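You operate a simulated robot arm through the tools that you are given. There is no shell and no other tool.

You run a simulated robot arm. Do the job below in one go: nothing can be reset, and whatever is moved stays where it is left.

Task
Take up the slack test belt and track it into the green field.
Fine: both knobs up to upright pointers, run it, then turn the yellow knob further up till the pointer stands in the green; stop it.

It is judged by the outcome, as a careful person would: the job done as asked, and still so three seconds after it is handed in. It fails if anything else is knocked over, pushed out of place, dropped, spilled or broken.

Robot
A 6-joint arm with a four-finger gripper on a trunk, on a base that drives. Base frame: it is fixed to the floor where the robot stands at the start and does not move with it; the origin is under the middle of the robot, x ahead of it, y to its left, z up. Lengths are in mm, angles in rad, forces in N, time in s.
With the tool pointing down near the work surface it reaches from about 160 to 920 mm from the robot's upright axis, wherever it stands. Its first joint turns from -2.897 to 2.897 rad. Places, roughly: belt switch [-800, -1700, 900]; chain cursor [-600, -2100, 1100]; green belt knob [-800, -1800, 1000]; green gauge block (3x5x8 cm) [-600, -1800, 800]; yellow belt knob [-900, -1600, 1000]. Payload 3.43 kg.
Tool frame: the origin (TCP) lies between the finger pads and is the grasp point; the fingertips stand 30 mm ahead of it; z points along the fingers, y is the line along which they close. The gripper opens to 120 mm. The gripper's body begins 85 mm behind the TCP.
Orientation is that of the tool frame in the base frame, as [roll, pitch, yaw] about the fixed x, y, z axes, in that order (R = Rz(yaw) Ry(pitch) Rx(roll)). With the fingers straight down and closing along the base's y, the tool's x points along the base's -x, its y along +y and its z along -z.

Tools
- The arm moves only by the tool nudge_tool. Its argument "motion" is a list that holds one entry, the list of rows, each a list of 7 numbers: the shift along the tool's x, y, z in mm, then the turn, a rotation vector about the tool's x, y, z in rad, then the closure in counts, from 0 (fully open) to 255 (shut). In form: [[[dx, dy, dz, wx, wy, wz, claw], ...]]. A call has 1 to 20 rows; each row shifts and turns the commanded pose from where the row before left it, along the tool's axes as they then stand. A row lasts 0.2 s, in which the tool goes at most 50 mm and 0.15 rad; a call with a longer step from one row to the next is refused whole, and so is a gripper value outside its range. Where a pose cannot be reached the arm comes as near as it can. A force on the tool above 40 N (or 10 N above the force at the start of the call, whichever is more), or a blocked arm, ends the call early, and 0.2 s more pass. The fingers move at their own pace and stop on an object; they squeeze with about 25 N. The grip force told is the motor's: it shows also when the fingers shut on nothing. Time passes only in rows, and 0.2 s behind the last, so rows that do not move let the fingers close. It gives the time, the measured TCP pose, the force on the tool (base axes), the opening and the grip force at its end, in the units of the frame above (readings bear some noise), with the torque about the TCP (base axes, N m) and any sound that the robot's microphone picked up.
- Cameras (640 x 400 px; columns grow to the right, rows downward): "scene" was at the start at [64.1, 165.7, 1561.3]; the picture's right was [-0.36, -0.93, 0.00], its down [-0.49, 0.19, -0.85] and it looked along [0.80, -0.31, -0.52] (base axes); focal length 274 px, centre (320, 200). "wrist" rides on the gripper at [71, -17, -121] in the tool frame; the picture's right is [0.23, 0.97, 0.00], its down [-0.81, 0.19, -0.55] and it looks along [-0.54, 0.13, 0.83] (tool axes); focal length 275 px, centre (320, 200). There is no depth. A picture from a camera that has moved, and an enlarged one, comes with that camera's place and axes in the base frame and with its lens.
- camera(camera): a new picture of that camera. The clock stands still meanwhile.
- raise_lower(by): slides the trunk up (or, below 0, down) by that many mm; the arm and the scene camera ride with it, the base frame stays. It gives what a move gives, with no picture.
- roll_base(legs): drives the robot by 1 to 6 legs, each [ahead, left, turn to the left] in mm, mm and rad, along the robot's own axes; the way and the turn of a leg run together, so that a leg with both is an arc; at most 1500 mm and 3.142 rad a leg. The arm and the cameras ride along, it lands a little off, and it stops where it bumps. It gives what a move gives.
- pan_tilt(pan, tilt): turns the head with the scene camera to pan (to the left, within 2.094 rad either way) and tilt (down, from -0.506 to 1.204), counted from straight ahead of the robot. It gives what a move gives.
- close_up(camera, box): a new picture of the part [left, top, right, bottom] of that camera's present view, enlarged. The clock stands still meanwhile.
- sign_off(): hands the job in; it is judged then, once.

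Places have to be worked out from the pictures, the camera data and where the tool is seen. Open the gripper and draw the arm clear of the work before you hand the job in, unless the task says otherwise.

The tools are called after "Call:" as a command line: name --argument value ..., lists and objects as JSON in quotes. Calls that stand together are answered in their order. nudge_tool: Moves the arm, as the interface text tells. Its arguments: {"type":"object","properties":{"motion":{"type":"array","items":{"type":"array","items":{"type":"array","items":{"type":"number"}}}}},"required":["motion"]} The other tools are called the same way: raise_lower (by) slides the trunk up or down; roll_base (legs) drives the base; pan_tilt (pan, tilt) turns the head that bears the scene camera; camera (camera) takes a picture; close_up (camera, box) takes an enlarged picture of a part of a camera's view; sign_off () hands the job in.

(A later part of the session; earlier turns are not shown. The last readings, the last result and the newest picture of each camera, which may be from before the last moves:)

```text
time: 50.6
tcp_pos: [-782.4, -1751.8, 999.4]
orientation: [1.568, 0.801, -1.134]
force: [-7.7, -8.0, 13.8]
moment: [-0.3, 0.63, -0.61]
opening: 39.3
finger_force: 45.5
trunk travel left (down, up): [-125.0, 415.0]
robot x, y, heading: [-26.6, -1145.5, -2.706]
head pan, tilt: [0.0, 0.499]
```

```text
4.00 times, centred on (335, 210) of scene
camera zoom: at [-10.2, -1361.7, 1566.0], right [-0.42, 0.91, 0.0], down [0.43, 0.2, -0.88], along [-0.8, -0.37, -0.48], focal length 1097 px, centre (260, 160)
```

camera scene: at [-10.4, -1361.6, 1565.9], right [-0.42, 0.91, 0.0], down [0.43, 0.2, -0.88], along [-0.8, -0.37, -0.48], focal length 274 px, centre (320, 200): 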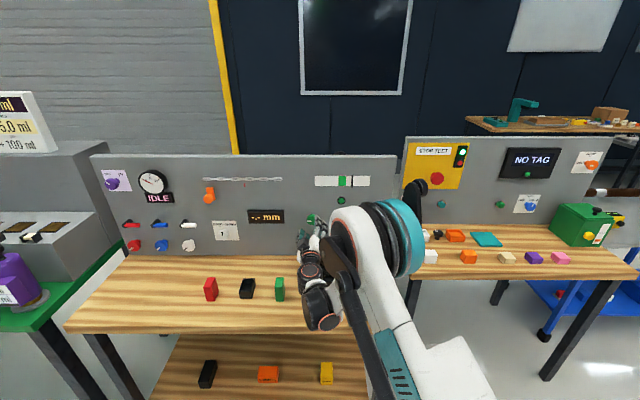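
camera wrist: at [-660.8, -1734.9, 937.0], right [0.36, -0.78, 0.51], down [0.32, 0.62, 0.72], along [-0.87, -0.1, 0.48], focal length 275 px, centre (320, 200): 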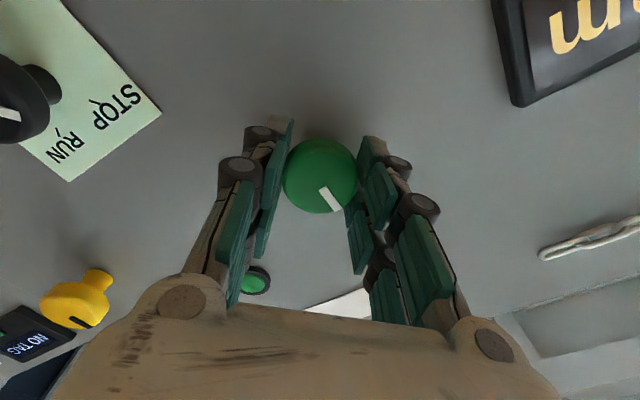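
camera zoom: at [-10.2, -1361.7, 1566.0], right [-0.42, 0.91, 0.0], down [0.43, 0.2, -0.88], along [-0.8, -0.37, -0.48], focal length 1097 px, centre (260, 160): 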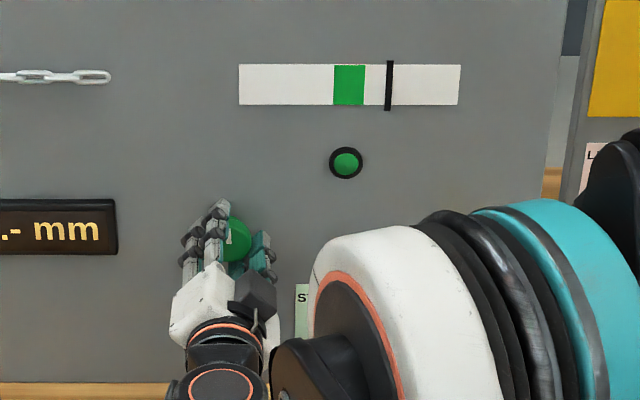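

Now I release the green knob, back off and check its pointer.

Call:
nudge_tool --motion '[[[0, 0, 0, 0, 0, 0, 106], [0, 0, 0, 0, 0, 0, 106], [0, 0, 0, 0, 0, 0, 106], [0, 0, -30, 0, 0, 0, 106], [0, 0, -30, 0, 0, 0, 106], [0, 0, -40, 0, 0, 0, 106], [0, 0, -40, 0, 0, 0, 106]]]'

Call:
camera --camera "wrist"

Call:
close_up --camera "scene" --box '[260, 160, 410, 260]'

```text
time: 52.2
tcp_pos: [-655.3, -1693.8, 1000.6]
orientation: [1.567, 0.801, -1.135]
force: [-0.2, -0.6, 0.1]
moment: [0.02, -0.01, -0.01]
opening: 70.3
finger_force: 0.1
trunk travel left (down, up): [-125.0, 415.0]
robot x, y, heading: [-28.0, -1147.8, -2.705]
head pan, tilt: [0.0, 0.499]
```

```text
taken
camera wrist: at [-531.4, -1676.4, 937.4], right [0.36, -0.78, 0.51], down [0.32, 0.62, 0.72], along [-0.87, -0.1, 0.48], focal length 275 px, centre (320, 200)
```

wrist: 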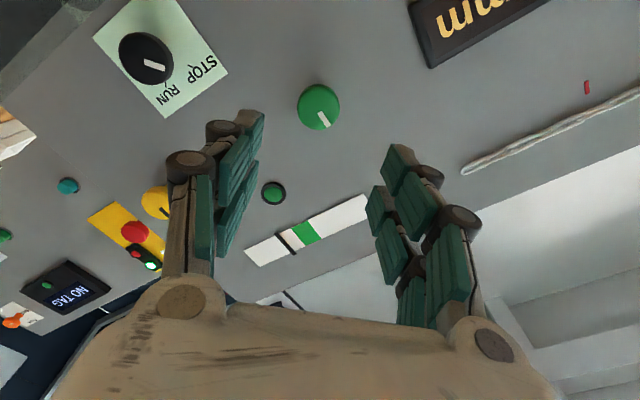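

```text
4.00 times, centred on (335, 210) of scene
camera zoom: at [-10.7, -1361.8, 1565.9], right [-0.42, 0.91, 0.0], down [0.43, 0.2, -0.88], along [-0.8, -0.37, -0.48], focal length 1097 px, centre (260, 160)
```

zoom: 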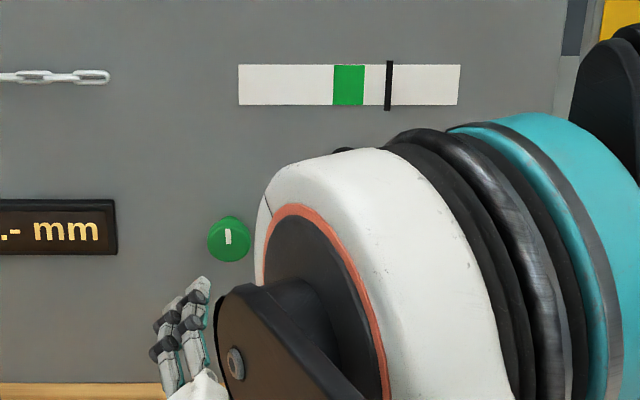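

Green's pointer is upright too. The switch knob computes to z≈885, d≈110 mm right of the green knob; before lowering toward it I inspect the black box beneath it for clearance.

Call:
close_up --camera "scene" --box '[200, 220, 400, 350]'

Call:
close_up --camera "wrist" --box '[0, 0, 350, 220]'

```text
3.08 times, centred on (300, 285) of scene
camera zoom: at [-10.7, -1361.8, 1565.9], right [-0.42, 0.91, 0.0], down [0.43, 0.2, -0.88], along [-0.8, -0.37, -0.48], focal length 844 px, centre (382, -62)
```

zoom: 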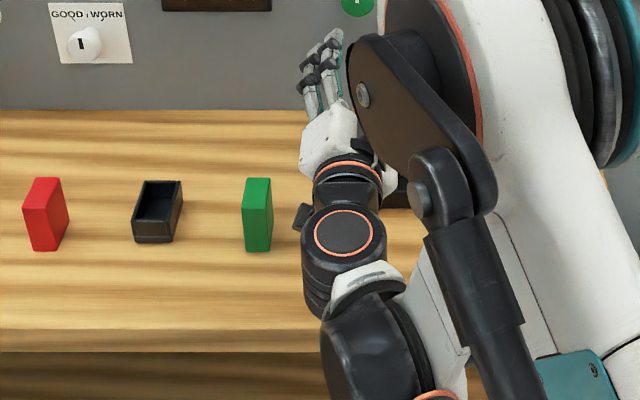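

```text
1.82 times, centred on (175, 110) of wrist
camera zoom: at [-531.4, -1676.4, 937.4], right [0.36, -0.78, 0.51], down [0.32, 0.62, 0.72], along [-0.87, -0.1, 0.48], focal length 500 px, centre (584, 364)
```

zoom: 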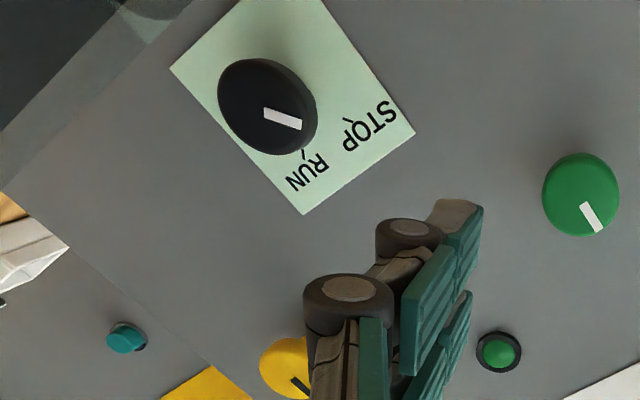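

I move right 111 mm to line up above the switch, which also uncovers the box for measuring.

Call:
nudge_tool --motion '[[[-25.8, -26.5, 0, 0, 0, 0, 106], [-25.8, -26.5, 0, 0, 0, 0, 106], [-25.8, -26.5, 0, 0, 0, 0, 106]]]'

Call:
close_up --camera "scene" --box '[270, 190, 420, 300]'

Call:
camera --camera "wrist"

```text
time: 53.0
tcp_pos: [-703.7, -1593.0, 998.1]
orientation: [1.569, 0.801, -1.135]
force: [-0.1, 0.1, 0.0]
moment: [0.0, 0.02, 0.0]
opening: 70.1
finger_force: 0.0
trunk travel left (down, up): [-125.0, 415.0]
robot x, y, heading: [-34.9, -1148.8, -2.707]
head pan, tilt: [0.0, 0.499]
```

```text
3.64 times, centred on (345, 245) of scene
camera zoom: at [-10.6, -1362.0, 1565.9], right [-0.42, 0.91, 0.0], down [0.43, 0.2, -0.88], along [-0.8, -0.37, -0.48], focal length 997 px, centre (229, 36)
```

zoom: 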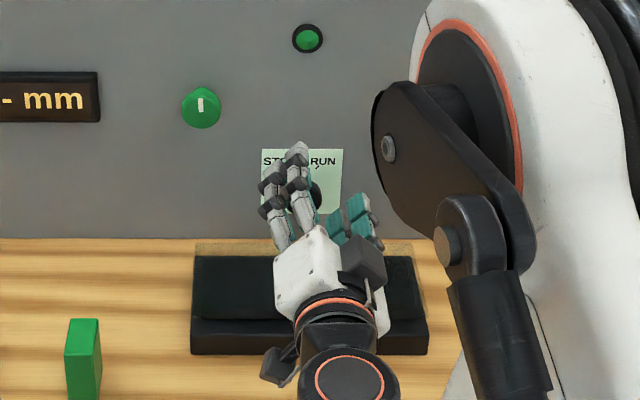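

```text
taken
camera wrist: at [-581.0, -1575.6, 935.9], right [0.36, -0.78, 0.51], down [0.32, 0.62, 0.72], along [-0.87, -0.1, 0.48], focal length 275 px, centre (320, 200)
```

wrist: 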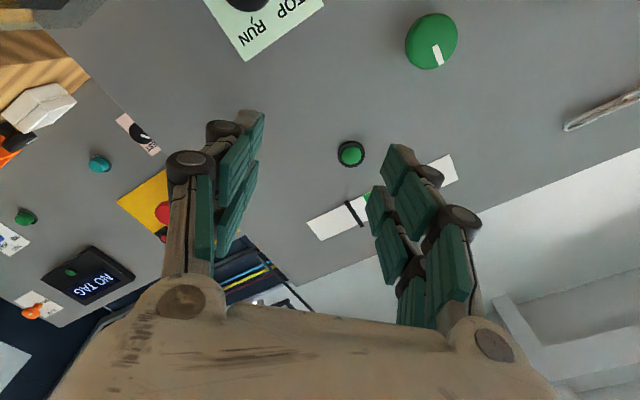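

The box top is at roughly z 805–815 with its front at n≈−1354; at z 885 with the fingers spread diagonally there is clearance, provided I roll from +0.77 upward (camera bracket swings away from the box). I lower the trunk 112 mm to bring the tool to switch height.

Call:
raise_lower --by -112

Call:
camera --camera "wrist"

Call:
camera --camera "scene"

```text
time: 54.4
tcp_pos: [-704.8, -1589.7, 888.9]
orientation: [1.567, 0.802, -1.139]
force: [2.8, 3.5, 20.4]
moment: [0.76, -2.62, 0.48]
opening: 73.2
finger_force: 0.0
trunk travel left (down, up): [-13.0, 527.0]
robot x, y, heading: [-29.5, -1150.6, -2.703]
head pan, tilt: [0.0, 0.499]
stopped: the force on the tool passed its limit at 57 N (the readings are from after the stop); the commanded pose is now the measured one
```

```text
taken
camera wrist: at [-581.6, -1572.7, 826.0], right [0.36, -0.78, 0.51], down [0.32, 0.62, 0.71], along [-0.87, -0.09, 0.48], focal length 275 px, centre (320, 200)
```

wrist: 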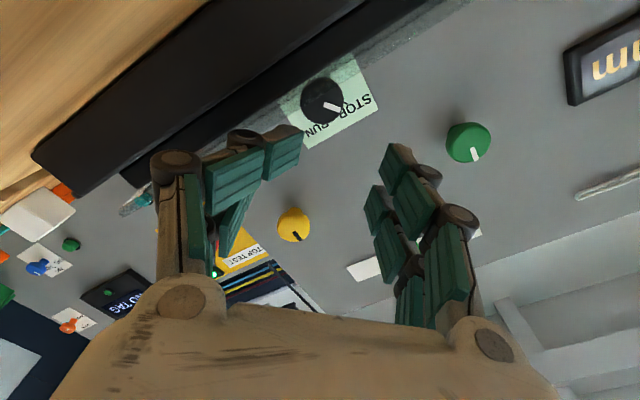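

```text
taken
camera scene: at [-9.6, -1360.3, 1453.9], right [-0.42, 0.91, 0.0], down [0.43, 0.2, -0.88], along [-0.8, -0.37, -0.48], focal length 274 px, centre (320, 200)
```

scene: 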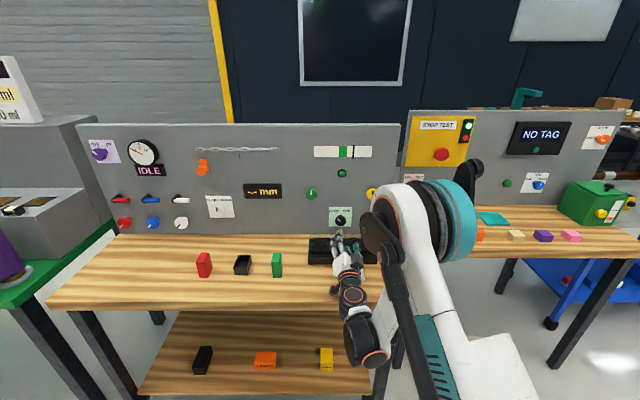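

The lower finger touched the box (20 N upward), so the box is taller than I judged. I raise straight back up at once and check that nothing shifted.

Call:
raise_lower --by 40

Call:
camera --camera "wrist"

Call:
close_up --camera "scene" --box '[270, 180, 420, 290]'

```text
time: 55.2
tcp_pos: [-707.0, -1590.5, 927.5]
orientation: [1.57, 0.8, -1.138]
force: [0.1, 0.0, 0.0]
moment: [0.03, -0.01, -0.01]
opening: 70.1
finger_force: 0.1
trunk travel left (down, up): [-53.0, 487.0]
robot x, y, heading: [-28.8, -1148.7, -2.703]
head pan, tilt: [0.0, 0.499]
```

```text
taken
camera wrist: at [-582.5, -1574.0, 864.3], right [0.36, -0.78, 0.51], down [0.32, 0.62, 0.72], along [-0.87, -0.09, 0.48], focal length 275 px, centre (320, 200)
```

wrist: 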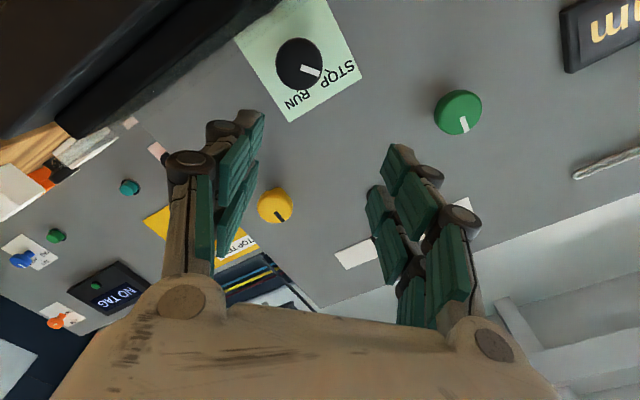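

```text
3.64 times, centred on (345, 235) of scene
camera zoom: at [-11.3, -1361.8, 1493.6], right [-0.42, 0.91, 0.0], down [0.43, 0.2, -0.88], along [-0.8, -0.37, -0.48], focal length 997 px, centre (229, 73)
```

zoom: 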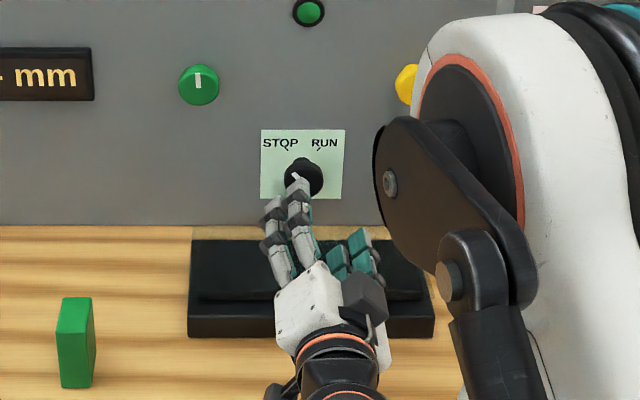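

Nothing moved; remeasuring from two heights puts the bench top at z≈803 and the box top at z≈841, so the horizontal approach is too low here. I'll instead pitch the tool down 30° (lifting wrist and camera) and keep the fingers near-horizontal either side of the switch, turning it in two short grips. First retreat, unroll and pitch.

Call:
nudge_tool --motion '[[[0, 0, -30, 0, 0, 0, 106], [0, 0, -30, 0, 0, 0, 106], [0, 0, 0, 0, 0, -0.1285, 106], [0, 0, 0, 0, 0, -0.1285, 106], [0, 0, 0, 0, 0, -0.1285, 106], [0, 0, 0, 0, 0, -0.1285, 106], [0, 0, 0, 0, 0, -0.1285, 106], [0, 0, 0, 0, 0, -0.1285, 106], [0, 0, 0, 0, 0.1309, 0, 106], [0, 0, 0, 0, 0.1309, 0, 106], [0, 0, 0, 0, 0.1309, 0, 106], [0, 0, 0, 0, 0.1309, 0, 106]]]'

Call:
camera --camera "wrist"

Call:
camera --camera "scene"

```text
time: 57.9
tcp_pos: [-674.9, -1585.0, 951.7]
orientation: [-3.138, 1.046, 0.439]
force: [0.4, -0.9, 0.8]
moment: [-0.01, -0.01, 0.0]
opening: 70.1
finger_force: 0.1
out of reach, approached as far as the arm can: row 1, 2
trunk travel left (down, up): [-53.0, 487.0]
robot x, y, heading: [-27.1, -1149.0, -2.707]
head pan, tilt: [0.0, 0.499]
```

```text
taken
camera wrist: at [-557.8, -1511.1, 951.1], right [0.51, -0.83, -0.2], down [0.15, -0.15, 0.98], along [-0.85, -0.53, 0.05], focal length 275 px, centre (320, 200)
```

wrist: 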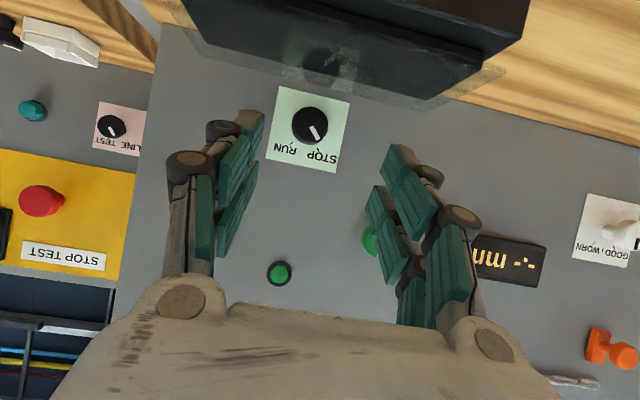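

```text
taken
camera scene: at [-11.1, -1361.7, 1493.6], right [-0.42, 0.91, 0.0], down [0.43, 0.2, -0.88], along [-0.8, -0.37, -0.48], focal length 274 px, centre (320, 200)
```

scene: 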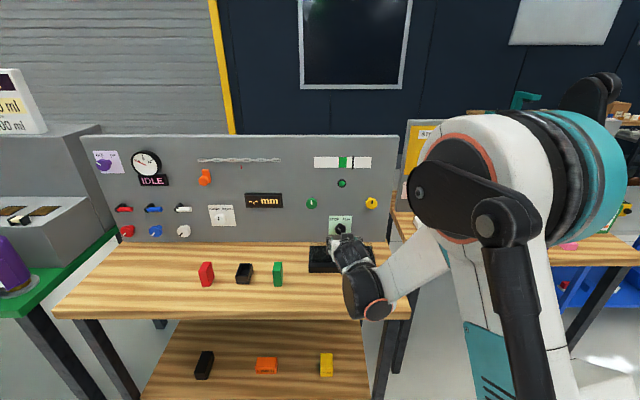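

The switch knob computes to d≈−1148, z≈886.5, and at this pitch the wrist, camera and box are well separated. I tilt −0.3 rad about the knob axis, narrow to 56 mm and move to a pre-grasp 60 mm short.

Call:
nudge_tool --motion '[[[0, 0, 0, 0.0501, 0, -0.0865, 136], [0, 0, 0, 0.0501, 0, -0.0865, 136], [0, 0, 0, 0.0501, 0, -0.0865, 136], [-1.8, 3.4, 26.3, 0, 0, 0, 136], [-1.8, 3.4, 26.3, 0, 0, 0, 136], [-1.8, 3.4, 26.3, 0, 0, 0, 136], [-1.8, 3.4, 26.3, 0, 0, 0, 136], [-1.8, 3.4, 26.3, 0, 0, 0, 136], [0, 0, 0, 0, 0, 0, 136]]]'

Call:
camera --camera "wrist"

Call:
close_up --camera "scene" --box '[270, 180, 420, 290]'

```text
time: 59.9
tcp_pos: [-784.7, -1635.0, 894.1]
orientation: [-2.583, 0.976, 0.91]
force: [3.5, -2.7, 12.3]
moment: [-0.43, -0.14, 0.09]
opening: 58.4
finger_force: 0.9
trunk travel left (down, up): [-53.0, 487.0]
robot x, y, heading: [-31.5, -1149.1, -2.704]
head pan, tilt: [0.0, 0.499]
```

```text
taken
camera wrist: at [-665.6, -1560.6, 898.0], right [0.47, -0.74, -0.48], down [0.27, -0.4, 0.88], along [-0.84, -0.54, 0.01], focal length 275 px, centre (320, 200)
```

wrist: 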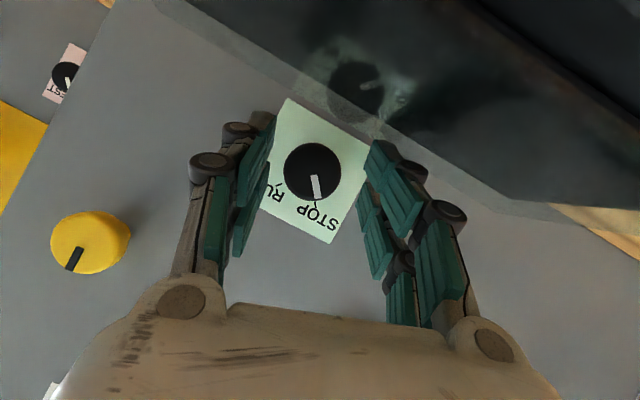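

```text
3.64 times, centred on (345, 235) of scene
camera zoom: at [-9.6, -1361.3, 1493.8], right [-0.42, 0.91, 0.0], down [0.43, 0.2, -0.88], along [-0.8, -0.37, -0.48], focal length 997 px, centre (229, 73)
```

zoom: 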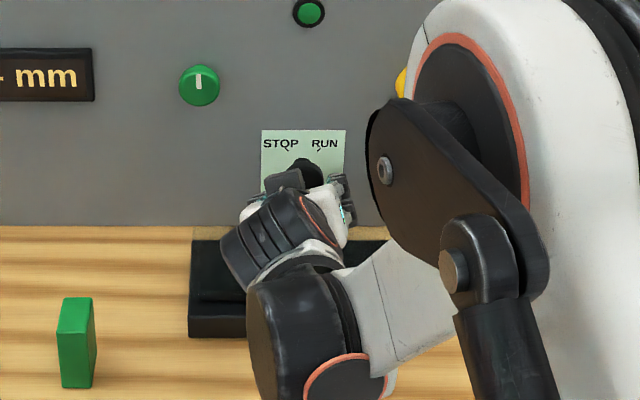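

The 12 N upward reading means the lower finger brushes the box's glossy top plate; its mirrored knob image puts that plate at z≈852–857. I rise 6 mm so the knob sits nearer the fingertips, and will turn the switch in three small near-horizontal grips.

Call:
nudge_tool --motion '[[[-5, -1.8, -2.9, 0, 0, 0, 136], [0, 0, 0, 0, 0, 0, 136]]]'

Call:
camera --camera "wrist"

```text
time: 60.5
tcp_pos: [-785.7, -1634.1, 898.6]
orientation: [-2.584, 0.974, 0.908]
force: [-0.2, 0.5, -1.1]
moment: [0.03, 0.02, 0.01]
opening: 55.9
finger_force: 0.1
trunk travel left (down, up): [-53.0, 487.0]
robot x, y, heading: [-34.7, -1151.6, -2.707]
head pan, tilt: [0.0, 0.499]
```

```text
taken
camera wrist: at [-666.1, -1560.1, 902.7], right [0.47, -0.74, -0.48], down [0.27, -0.4, 0.88], along [-0.84, -0.54, 0.01], focal length 275 px, centre (320, 200)
```

wrist: 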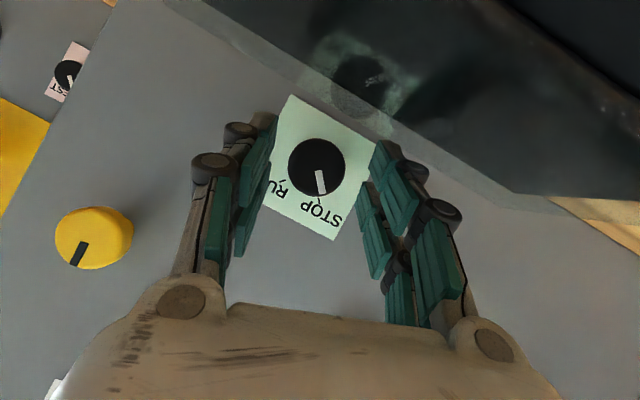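

Contact is gone. The knob is at d −1147, z 885; I shift 2 mm in tool-y and advance 54 mm along the panel normal.

Call:
nudge_tool --motion '[[[-9, 0.7, 15.6, 0, 0, 0, 136], [-9, 0.7, 15.6, 0, 0, 0, 136], [-9, 0.6, 15.6, 0, 0, 0, 136], [0, 0, 0, 0, 0, 0, 136]]]'

Call:
camera --camera "wrist"

```text
time: 61.5
tcp_pos: [-832.6, -1658.3, 897.1]
orientation: [-2.585, 0.974, 0.909]
force: [-0.5, 0.4, 0.2]
moment: [0.02, 0.03, 0.0]
opening: 56.1
finger_force: 0.0
trunk travel left (down, up): [-53.0, 487.0]
robot x, y, heading: [-31.8, -1149.1, -2.706]
head pan, tilt: [0.0, 0.499]
```

```text
taken
camera wrist: at [-713.9, -1584.9, 901.0], right [0.47, -0.74, -0.48], down [0.27, -0.4, 0.88], along [-0.84, -0.54, 0.01], focal length 275 px, centre (320, 200)
```

wrist: 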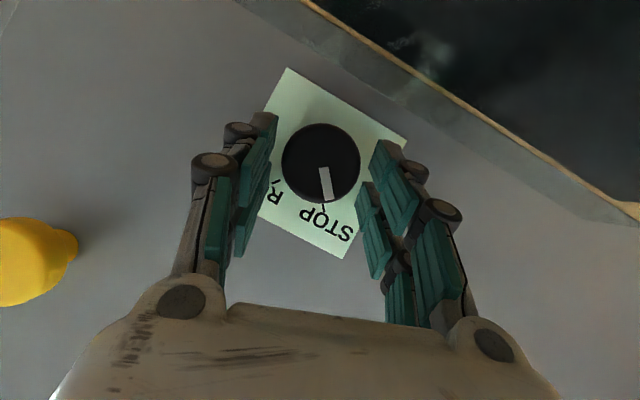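

Centred between the fingers, no contact force. Close on the switch knob.

Call:
nudge_tool --motion '[[[0, 0, 0, 0, 0, 0, 180], [0, 0, 0, 0, 0, 0, 255], [0, 0, 0, 0, 0, 0, 255], [0, 0, 0, 0, 0, 0, 255]]]'

Call:
camera --camera "wrist"

```text
time: 62.5
tcp_pos: [-833.0, -1657.7, 898.1]
orientation: [-2.585, 0.974, 0.908]
force: [-4.1, 5.0, 4.4]
moment: [0.13, -0.04, 0.13]
opening: 40.1
finger_force: 45.3
trunk travel left (down, up): [-53.0, 487.0]
robot x, y, heading: [-29.5, -1146.1, -2.708]
head pan, tilt: [0.0, 0.499]
```

```text
taken
camera wrist: at [-714.0, -1583.8, 901.4], right [0.47, -0.74, -0.48], down [0.27, -0.4, 0.88], along [-0.84, -0.54, 0.01], focal length 275 px, centre (320, 200)
```

wrist: 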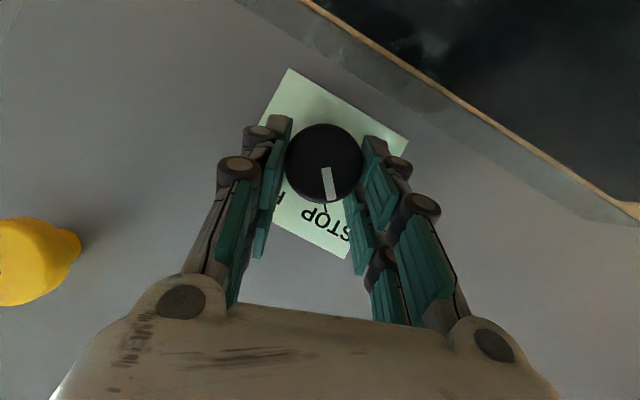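

Gripped at 40 mm with low forces. I turn about the knob axis 0.3 rad clockwise (with the small arc compensation) and check.

Call:
nudge_tool --motion '[[[0, -1.25, 0, -0.0501, 0, 0.0865, 255], [0, -1.25, 0, -0.0501, 0, 0.0865, 255], [0, -1.25, 0, -0.0501, 0, 0.0865, 255]]]'

Call:
camera --camera "wrist"

```text
time: 63.2
tcp_pos: [-833.8, -1654.3, 898.8]
orientation: [-3.139, 1.046, 0.436]
force: [-2.0, 11.0, -0.5]
moment: [0.17, -0.02, 0.19]
opening: 40.2
finger_force: 45.4
trunk travel left (down, up): [-53.0, 487.0]
robot x, y, heading: [-27.8, -1148.1, -2.704]
head pan, tilt: [0.0, 0.499]
```

```text
taken
camera wrist: at [-715.8, -1579.9, 897.1], right [0.51, -0.83, -0.2], down [0.15, -0.14, 0.98], along [-0.85, -0.53, 0.05], focal length 275 px, centre (320, 200)
```

wrist: 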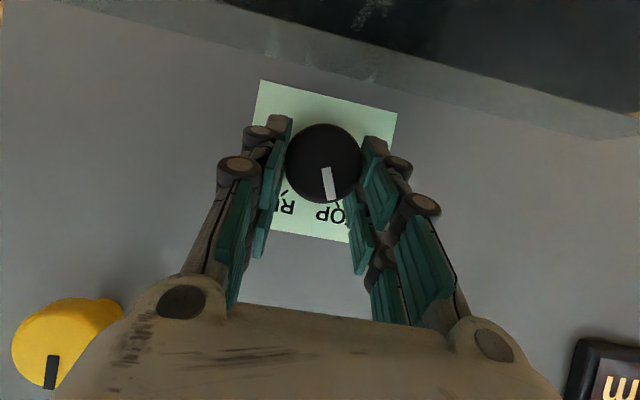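

The switch follows. I continue another 0.3 rad.

Call:
nudge_tool --motion '[[[0, -1.25, 0, -0.0501, 0, 0.0865, 255], [0, -1.25, 0, -0.0501, 0, 0.0865, 255], [0, -1.25, 0, -0.0501, 0, 0.0865, 255]]]'

Call:
camera --camera "wrist"

Call:
close_up --camera "scene" --box '[270, 140, 420, 250]'

```text
time: 63.7
tcp_pos: [-834.1, -1654.5, 899.5]
orientation: [3.009, 1.05, 0.287]
force: [-3.8, 2.8, -0.7]
moment: [-0.08, 0.34, -0.02]
opening: 40.2
finger_force: 45.0
out of reach, approached as far as the arm can: row 1, 2
trunk travel left (down, up): [-53.0, 487.0]
robot x, y, heading: [-32.1, -1148.2, -2.708]
head pan, tilt: [0.0, 0.499]
stopped in row 2: the force on the tool passed its limit at 45 N (the readings are from after the stop); the commanded pose is now the measured one
```

```text
taken
camera wrist: at [-713.7, -1583.6, 895.1], right [0.49, -0.86, -0.14], down [0.12, -0.09, 0.99], along [-0.86, -0.5, 0.07], focal length 275 px, centre (320, 200)
```

wrist: 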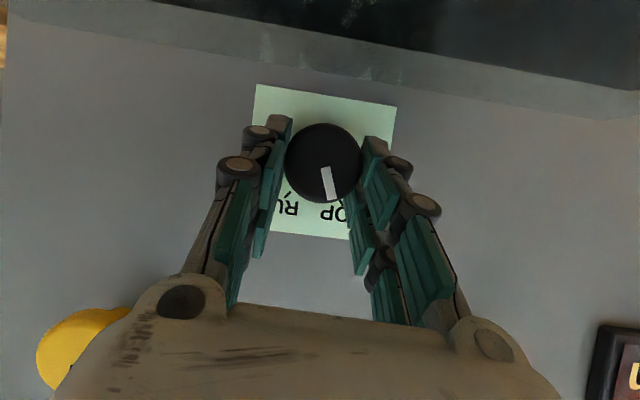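

```text
3.64 times, centred on (345, 195) of scene
camera zoom: at [-12.8, -1360.8, 1493.8], right [-0.42, 0.91, 0.0], down [0.44, 0.2, -0.88], along [-0.8, -0.37, -0.48], focal length 997 px, centre (229, 218)
```

zoom: 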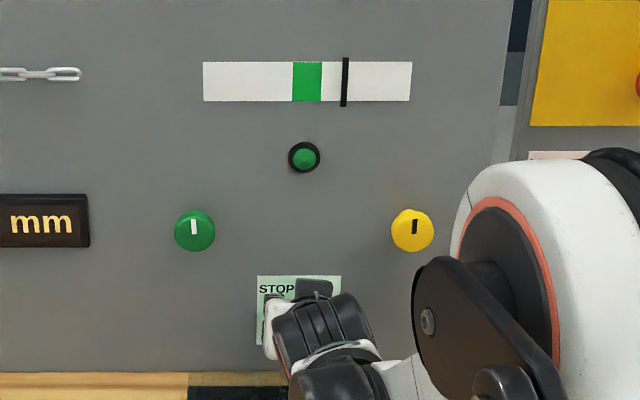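

Past θ=0 the arm reported out of reach and stopped; the switch has turned ~0.3–0.4 rad. I release, back off, and look at the pointer before choosing how to continue.

Call:
nudge_tool --motion '[[[0, 0, 0, 0, 0, 0, 136], [0, 0, 0, 0, 0, 0, 136], [0, 0, 0, 0, 0, 0, 136], [10, 0, -17.3, 0, 0, 0, 136], [10, 0, -17.3, 0, 0, 0, 136], [10, 0, -17.3, 0, 0, 0, 136], [10, 0, -17.3, 0, 0, 0, 136]]]'

Call:
camera --camera "wrist"

Call:
close_up --camera "scene" --box '[270, 140, 420, 250]'

```text
time: 65.3
tcp_pos: [-759.0, -1624.4, 897.9]
orientation: [3.007, 1.051, 0.288]
force: [0.3, 0.3, 0.6]
moment: [0.0, 0.01, -0.03]
opening: 56.2
finger_force: 0.0
trunk travel left (down, up): [-53.0, 487.0]
robot x, y, heading: [-32.5, -1149.5, -2.712]
head pan, tilt: [0.0, 0.499]
```

```text
taken
camera wrist: at [-638.4, -1553.8, 894.8], right [0.49, -0.86, -0.14], down [0.12, -0.08, 0.99], along [-0.86, -0.5, 0.07], focal length 275 px, centre (320, 200)
```

wrist: 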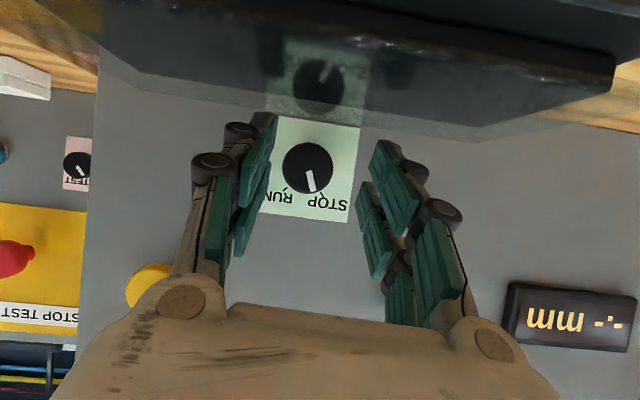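

```text
3.64 times, centred on (345, 195) of scene
camera zoom: at [-12.0, -1361.5, 1493.7], right [-0.42, 0.91, 0.0], down [0.43, 0.2, -0.88], along [-0.8, -0.37, -0.48], focal length 997 px, centre (229, 218)
```

zoom: 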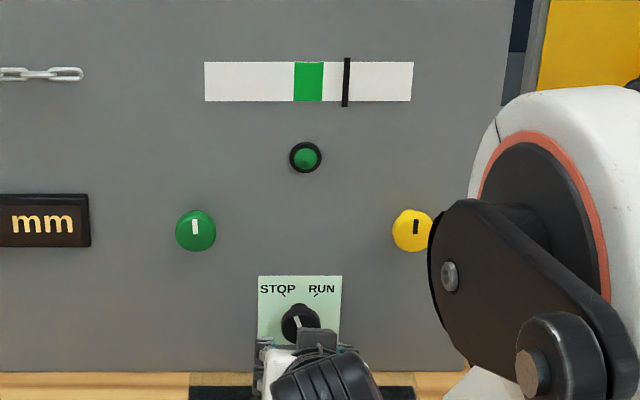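

The pointer has moved about halfway to upright and stays. In free air here I test whether the swing past zero can be reached.

Call:
nudge_tool --motion '[[[0, 0, 0, -0.0501, 0, 0.0865, 136], [0, 0, 0, -0.0501, 0, 0.0865, 136]]]'

```text
time: 65.9
tcp_pos: [-739.9, -1649.1, 897.7]
orientation: [2.655, 1.015, -0.051]
force: [-0.3, -0.1, -0.4]
moment: [-0.01, 0.03, 0.01]
opening: 56.0
finger_force: 0.1
out of reach, approached as far as the arm can: row 1, 2
trunk travel left (down, up): [-53.0, 487.0]
robot x, y, heading: [-30.7, -1149.2, -2.707]
head pan, tilt: [0.0, 0.499]
```

The orientation is reached only by sliding the TCP left: the wrist is at the arm's inner limit. I back the base off 130 mm to give the arm room, then re-pose.

Call:
roll_base --legs '[[-130, 0, 0]]'

Call:
nudge_tool --motion '[[[0, 0, 0, 0, 0, 0, 136]]]'

```text
time: 67.2
tcp_pos: [-620.5, -1594.8, 897.1]
orientation: [2.657, 1.015, -0.048]
force: [-0.1, 0.4, -0.8]
moment: [-0.01, 0.01, -0.01]
opening: 56.3
finger_force: 0.1
trunk travel left (down, up): [-53.0, 487.0]
robot x, y, heading: [87.7, -1095.2, -2.709]
head pan, tilt: [0.0, 0.499]
```

```text
time: 67.6
tcp_pos: [-620.7, -1595.3, 898.3]
orientation: [2.655, 1.015, -0.047]
force: [-0.5, 0.5, 1.0]
moment: [0.03, -0.03, -0.02]
opening: 55.9
finger_force: 0.1
trunk travel left (down, up): [-53.0, 487.0]
robot x, y, heading: [86.5, -1093.5, -2.711]
head pan, tilt: [0.0, 0.499]
```

I compute the rotation back to the −0.3 rad start attitude and the shift to the pre-grasp 54 mm off the switch, and move there.

Call:
nudge_tool --motion '[[[0, 0, 0, 0.0539, 0.0049, -0.1272, 136], [0, 0, 0, 0.0539, 0.0049, -0.1272, 136], [0, 0, 0, 0.0539, 0.0049, -0.1272, 136], [0, 0, 0, 0.0539, 0.0049, -0.1272, 136], [-14.7, -6.2, 29.6, 0, 0, 0, 136], [-14.7, -6.2, 29.6, 0, 0, 0, 136], [-14.7, -6.2, 29.6, 0, 0, 0, 136], [-14.7, -6.2, 29.6, 0, 0, 0, 136], [-14.7, -6.2, 29.6, 0, 0, 0, 136], [0, 0, 0, 0, 0, 0, 136]]]'

Call:
camera --camera "wrist"

```text
time: 69.8
tcp_pos: [-784.0, -1634.2, 897.9]
orientation: [-2.587, 0.975, 0.908]
force: [-0.6, 0.1, -0.2]
moment: [-0.04, 0.04, 0.0]
opening: 56.0
finger_force: 0.0
trunk travel left (down, up): [-53.0, 487.0]
robot x, y, heading: [89.4, -1088.3, -2.712]
head pan, tilt: [0.0, 0.499]
```

```text
taken
camera wrist: at [-665.1, -1559.8, 900.7], right [0.47, -0.74, -0.48], down [0.26, -0.4, 0.88], along [-0.84, -0.54, 0.01], focal length 275 px, centre (320, 200)
```

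wrist: 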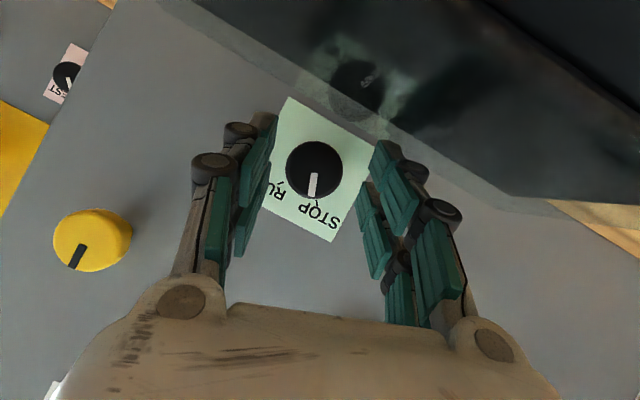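

Pose reproduced cleanly. I advance 54 mm and grip the switch again.

Call:
nudge_tool --motion '[[[-9, 0.4, 15.6, 0, 0, 0, 136], [-9, 0.4, 15.6, 0, 0, 0, 136], [-9, 0.4, 15.6, 0, 0, 0, 136], [0, 0, 0, 0, 0, 0, 136], [0, 0, 0, 0, 0, 0, 200], [0, 0, 0, 0, 0, 0, 255], [0, 0, 0, 0, 0, 0, 255], [0, 0, 0, 0, 0, 0, 255]]]'

Call:
nudge_tool --motion '[[[0, -1.25, 0, -0.0501, 0, 0.0865, 255], [0, -1.25, 0, -0.0501, 0, 0.0865, 255], [0, -1.25, 0, -0.0501, 0, 0.0865, 255]]]'

Call:
camera --camera "wrist"

```text
time: 71.6
tcp_pos: [-833.0, -1658.2, 897.9]
orientation: [-2.585, 0.974, 0.908]
force: [-0.9, 3.0, 1.9]
moment: [0.16, -0.18, -0.24]
opening: 39.8
finger_force: 45.2
trunk travel left (down, up): [-53.0, 487.0]
robot x, y, heading: [92.7, -1098.9, -2.709]
head pan, tilt: [0.0, 0.499]
```

```text
time: 72.4
tcp_pos: [-835.2, -1655.3, 898.5]
orientation: [-3.131, 1.051, 0.432]
force: [-19.5, 7.9, 7.5]
moment: [0.21, 0.07, 0.36]
opening: 40.1
finger_force: 45.1
out of reach, approached as far as the arm can: row 3
trunk travel left (down, up): [-53.0, 487.0]
robot x, y, heading: [88.0, -1092.3, -2.713]
head pan, tilt: [0.0, 0.499]
```

```text
taken
camera wrist: at [-715.4, -1581.7, 896.6], right [0.5, -0.84, -0.2], down [0.15, -0.15, 0.98], along [-0.85, -0.52, 0.05], focal length 275 px, centre (320, 200)
```

wrist: 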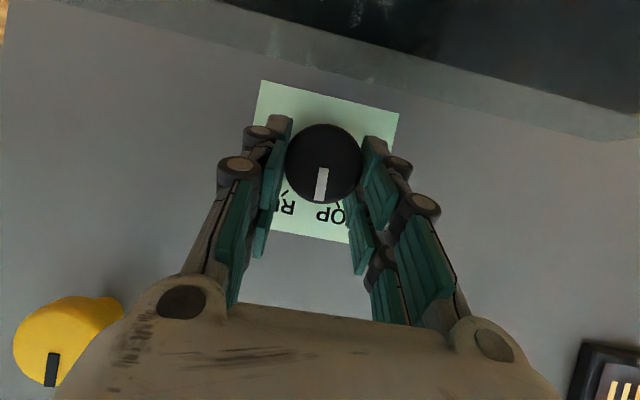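

Again the limit is at θ≈0, but the −0.3→0 stroke works cleanly and the switch follows. I'll ratchet: open in place, swing back 0.3 rad about the knob, re-grip, and turn again.

Call:
nudge_tool --motion '[[[0, 0, 0, 0, 0, 0, 136], [0, 0, 0, 0, 0, 0, 136], [0, 0, 0, 0, 0, 0, 136], [0, 1.25, 0, 0.0501, 0, -0.0865, 136], [0, 1.25, 0, 0.0501, 0, -0.0865, 136], [0, 1.25, 0, 0.0501, 0, -0.0865, 136], [0, 0, 0, 0, 0, 0, 136]]]'

Call:
camera --camera "wrist"

Call:
close_up --camera "scene" --box '[270, 140, 420, 250]'

```text
time: 74.0
tcp_pos: [-829.5, -1662.1, 897.0]
orientation: [-2.586, 0.973, 0.909]
force: [-0.1, -0.2, 0.1]
moment: [0.03, -0.01, 0.01]
opening: 56.4
finger_force: 0.1
trunk travel left (down, up): [-53.0, 487.0]
robot x, y, heading: [91.9, -1093.9, -2.708]
head pan, tilt: [0.0, 0.499]
```

```text
taken
camera wrist: at [-711.1, -1587.9, 900.6], right [0.47, -0.74, -0.48], down [0.27, -0.4, 0.88], along [-0.84, -0.54, 0.01], focal length 275 px, centre (320, 200)
```

wrist: 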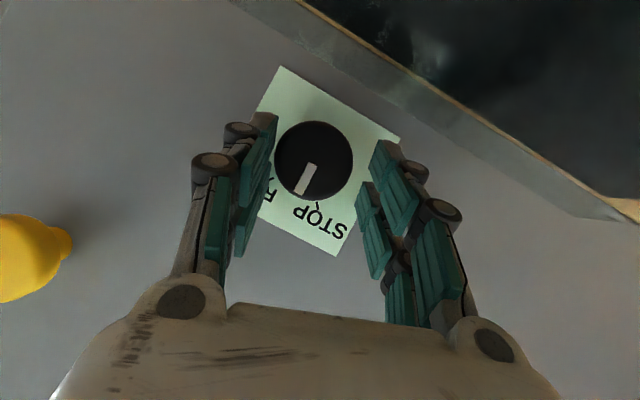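

```text
3.64 times, centred on (345, 195) of scene
camera zoom: at [107.4, -1306.7, 1493.6], right [-0.42, 0.91, 0.0], down [0.44, 0.2, -0.88], along [-0.8, -0.37, -0.48], focal length 997 px, centre (229, 218)
```

zoom: 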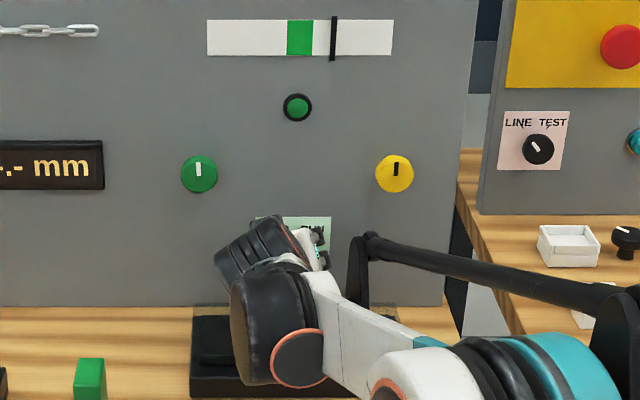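

The pointer advanced another ~0.3 rad. The tool sits ~4 mm left of centre now; I correct that, re-grip and turn 0.28 rad.

Call:
nudge_tool --motion '[[[-0.5, -4, 1, 0, 0, 0, 136], [0, 0, 0, 0, 0, 0, 200], [0, 0, 0, 0, 0, 0, 255], [0, 0, 0, 0, 0, 0, 255], [0, 0, 0, 0, 0, 0, 255], [0, -1.17, 0, -0.0468, 0, 0.0807, 255], [0, -1.17, 0, -0.0468, 0, 0.0807, 255], [0, -1.17, 0, -0.0468, 0, 0.0807, 255]]]'

Call:
nudge_tool --motion '[[[0, 0, 0, 0, 0, 0, 136], [0, 0, 0, 0, 0, 0, 136], [0, 0, 0, 0, 0, 0, 136], [0, 1.17, 0, 0.0468, 0, -0.0807, 136], [0, 1.17, 0, 0.0468, 0, -0.0807, 136], [0, 1.17, 0, 0.0468, 0, -0.0807, 136], [0, 0, 0, 0, 0, 0, 136]]]'

Call:
camera --camera "wrist"

Call:
close_up --camera "scene" --box '[270, 140, 420, 250]'

```text
time: 75.8
tcp_pos: [-834.9, -1654.4, 898.0]
orientation: [-3.099, 1.047, 0.468]
force: [-1.4, 18.4, -5.3]
moment: [0.4, -0.31, 0.08]
opening: 40.4
finger_force: 44.9
trunk travel left (down, up): [-53.0, 487.0]
robot x, y, heading: [88.7, -1093.0, -2.711]
head pan, tilt: [0.0, 0.499]
```

```text
time: 77.4
tcp_pos: [-831.4, -1660.7, 898.4]
orientation: [-2.587, 0.974, 0.908]
force: [0.2, -0.6, 0.1]
moment: [0.02, 0.01, 0.0]
opening: 56.0
finger_force: 0.2
trunk travel left (down, up): [-53.0, 487.0]
robot x, y, heading: [87.1, -1095.3, -2.706]
head pan, tilt: [0.0, 0.499]
```

```text
taken
camera wrist: at [-713.8, -1585.9, 902.6], right [0.47, -0.74, -0.48], down [0.27, -0.4, 0.88], along [-0.84, -0.54, 0.01], focal length 275 px, centre (320, 200)
```

wrist: 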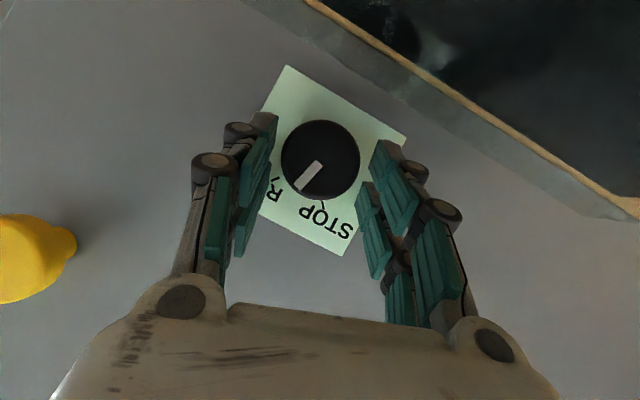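

```text
3.64 times, centred on (345, 195) of scene
camera zoom: at [107.5, -1306.7, 1493.6], right [-0.42, 0.91, 0.0], down [0.43, 0.2, -0.88], along [-0.8, -0.37, -0.48], focal length 997 px, centre (229, 218)
```

zoom: 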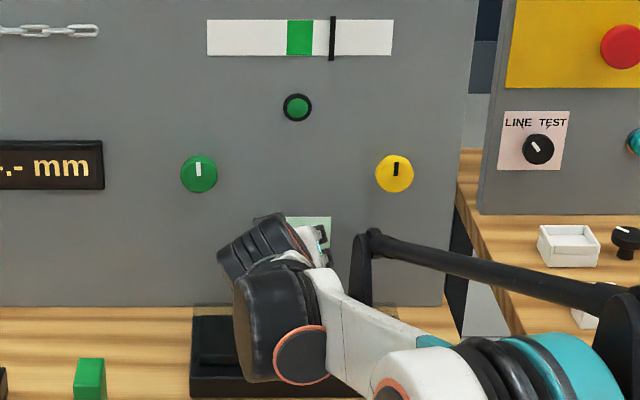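

Pointer is now about upright (STOP was ≈−37°, so RUN should be ≈+37°). Two more strokes.

Call:
nudge_tool --motion '[[[0, 0, 0, 0, 0, 0, 200], [0, 0, 0, 0, 0, 0, 255], [0, 0, 0, 0, 0, 0, 255], [0, 0, 0, 0, 0, 0, 255], [0, -1.17, 0, -0.0468, 0, 0.0807, 255], [0, -1.17, 0, -0.0468, 0, 0.0807, 255], [0, -1.17, 0, -0.0468, 0, 0.0807, 255]]]'

Call:
nudge_tool --motion '[[[0, 0, 0, 0, 0, 0, 136], [0, 0, 0, 0, 0, 0, 136], [0, 0, 0, 0, 0, 0, 136], [0, 1.17, 0, 0.0468, 0, -0.0807, 136], [0, 1.17, 0, 0.0468, 0, -0.0807, 136], [0, 1.17, 0, 0.0468, 0, -0.0807, 136], [0, 0, 0, 0, 0, 0, 136]]]'

Call:
camera --camera "wrist"

Call:
close_up --camera "scene" --box '[270, 140, 420, 250]'

```text
time: 79.0
tcp_pos: [-834.8, -1654.7, 899.1]
orientation: [-3.098, 1.047, 0.469]
force: [-4.4, 13.9, 2.1]
moment: [0.37, -0.27, 0.25]
opening: 40.7
finger_force: 44.3
trunk travel left (down, up): [-53.0, 487.0]
robot x, y, heading: [92.0, -1091.2, -2.714]
head pan, tilt: [0.0, 0.499]
```

```text
time: 80.6
tcp_pos: [-831.6, -1660.8, 898.4]
orientation: [-2.587, 0.973, 0.909]
force: [0.9, 0.2, -0.8]
moment: [0.01, -0.02, -0.06]
opening: 56.2
finger_force: 0.0
trunk travel left (down, up): [-53.0, 487.0]
robot x, y, heading: [89.3, -1094.1, -2.713]
head pan, tilt: [0.0, 0.499]
```

```text
taken
camera wrist: at [-714.0, -1585.8, 902.8], right [0.47, -0.74, -0.48], down [0.27, -0.4, 0.88], along [-0.84, -0.54, 0.01], focal length 275 px, centre (320, 200)
```

wrist: 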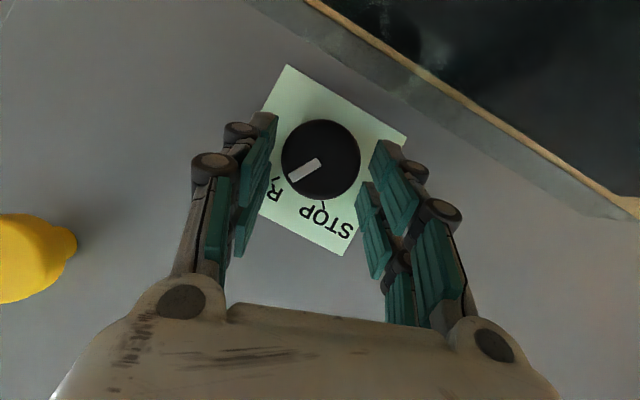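

```text
3.64 times, centred on (345, 195) of scene
camera zoom: at [107.5, -1306.7, 1493.6], right [-0.42, 0.91, 0.0], down [0.44, 0.2, -0.88], along [-0.8, -0.37, -0.48], focal length 997 px, centre (229, 218)
```

zoom: 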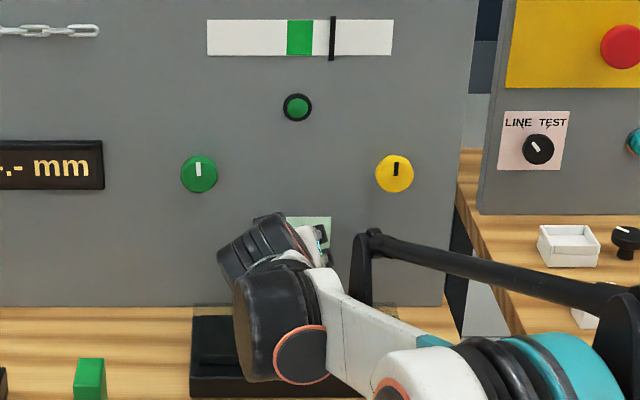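

Pointer is at about +27°; one more stroke toward RUN.

Call:
nudge_tool --motion '[[[0, 0, 0, 0, 0, 0, 200], [0, 0, 0, 0, 0, 0, 255], [0, 0, 0, 0, 0, 0, 255], [0, 0, 0, 0, 0, 0, 255], [0, -1.17, 0, -0.0468, 0, 0.0807, 255], [0, -1.17, 0, -0.0468, 0, 0.0807, 255], [0, -1.17, 0, -0.0468, 0, 0.0807, 255]]]'

Call:
nudge_tool --motion '[[[0, 0, 0, 0, 0, 0, 136], [0, 0, 0, 0, 0, 0, 136], [0, 0, 0, 0, 0, 0, 136], [0, 1.17, 0, 0.0468, 0, -0.0807, 136], [0, 1.17, 0, 0.0468, 0, -0.0807, 136], [0, 1.17, 0, 0.0468, 0, -0.0807, 136], [0, 0, 0, 0, 0, 0, 136]]]'

Call:
camera --camera "wrist"

Call:
close_up --camera "scene" --box '[270, 140, 420, 250]'

```text
time: 82.2
tcp_pos: [-834.6, -1654.2, 899.7]
orientation: [-3.095, 1.047, 0.471]
force: [-1.7, 15.1, 1.0]
moment: [1.0, 0.5, 0.13]
opening: 40.8
finger_force: 45.1
trunk travel left (down, up): [-53.0, 487.0]
robot x, y, heading: [88.4, -1095.1, -2.711]
head pan, tilt: [0.0, 0.499]
```

```text
time: 83.8
tcp_pos: [-831.9, -1661.0, 897.8]
orientation: [-2.586, 0.974, 0.908]
force: [0.6, -0.2, 0.0]
moment: [0.01, 0.0, 0.01]
opening: 55.9
finger_force: 0.1
trunk travel left (down, up): [-53.0, 487.0]
robot x, y, heading: [89.7, -1090.2, -2.713]
head pan, tilt: [0.0, 0.499]
```

```text
taken
camera wrist: at [-713.7, -1586.3, 903.4], right [0.47, -0.74, -0.48], down [0.27, -0.4, 0.88], along [-0.84, -0.54, 0.01], focal length 275 px, centre (320, 200)
```

wrist: 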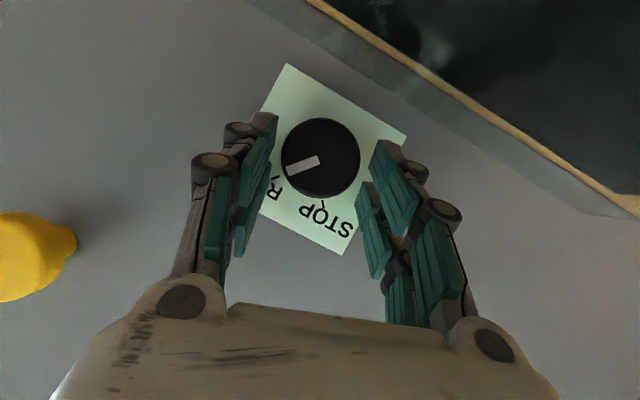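

```text
3.64 times, centred on (345, 195) of scene
camera zoom: at [107.5, -1306.7, 1493.6], right [-0.42, 0.91, 0.0], down [0.44, 0.2, -0.88], along [-0.8, -0.37, -0.48], focal length 997 px, centre (229, 218)
```

zoom: 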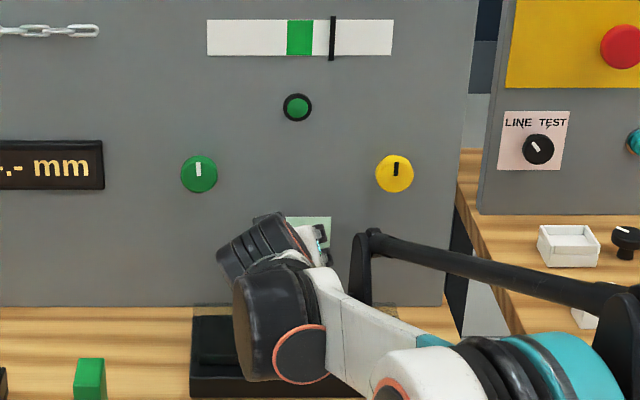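

The pointer is near RUN and the torque rose to 1 Nm at the end, suggesting the end stop. I back off along the normal to check the switch and gauge.

Call:
nudge_tool --motion '[[[9, 0, -15.6, 0, 0, 0, 136], [9, 0, -15.6, 0, 0, 0, 136], [9, 0, -15.6, 0, 0, 0, 136], [10, 0, -30, 0, 0, 0, 136], [10, 0, -40, 0, 0, 0, 136]]]'

Call:
close_up --camera "wrist" --box '[200, 60, 440, 210]'

Call:
close_up --camera "scene" --box '[310, 135, 400, 200]'

```text
time: 85.0
tcp_pos: [-714.5, -1611.4, 916.0]
orientation: [-2.588, 0.973, 0.909]
force: [-0.1, 0.3, -0.5]
moment: [0.0, 0.01, 0.01]
opening: 56.0
finger_force: 0.0
trunk travel left (down, up): [-53.0, 487.0]
robot x, y, heading: [88.1, -1092.4, -2.711]
head pan, tilt: [0.0, 0.499]
```

```text
2.67 times, centred on (320, 135) of wrist
camera zoom: at [-596.2, -1537.5, 920.2], right [0.47, -0.74, -0.48], down [0.26, -0.4, 0.88], along [-0.84, -0.54, 0.01], focal length 734 px, centre (320, 373)
```

zoom: 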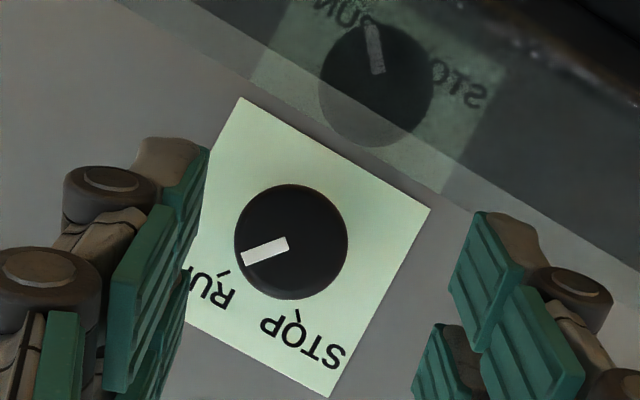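

```text
6.15 times, centred on (355, 168) of scene
camera zoom: at [107.3, -1306.4, 1493.7], right [-0.42, 0.91, 0.0], down [0.43, 0.2, -0.88], along [-0.8, -0.37, -0.48], focal length 1688 px, centre (105, 400)
```

zoom: 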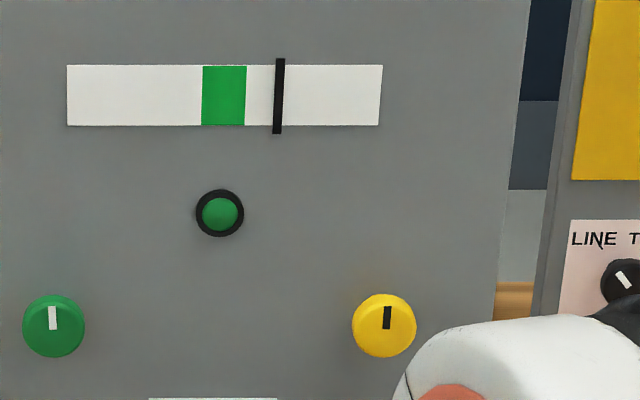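

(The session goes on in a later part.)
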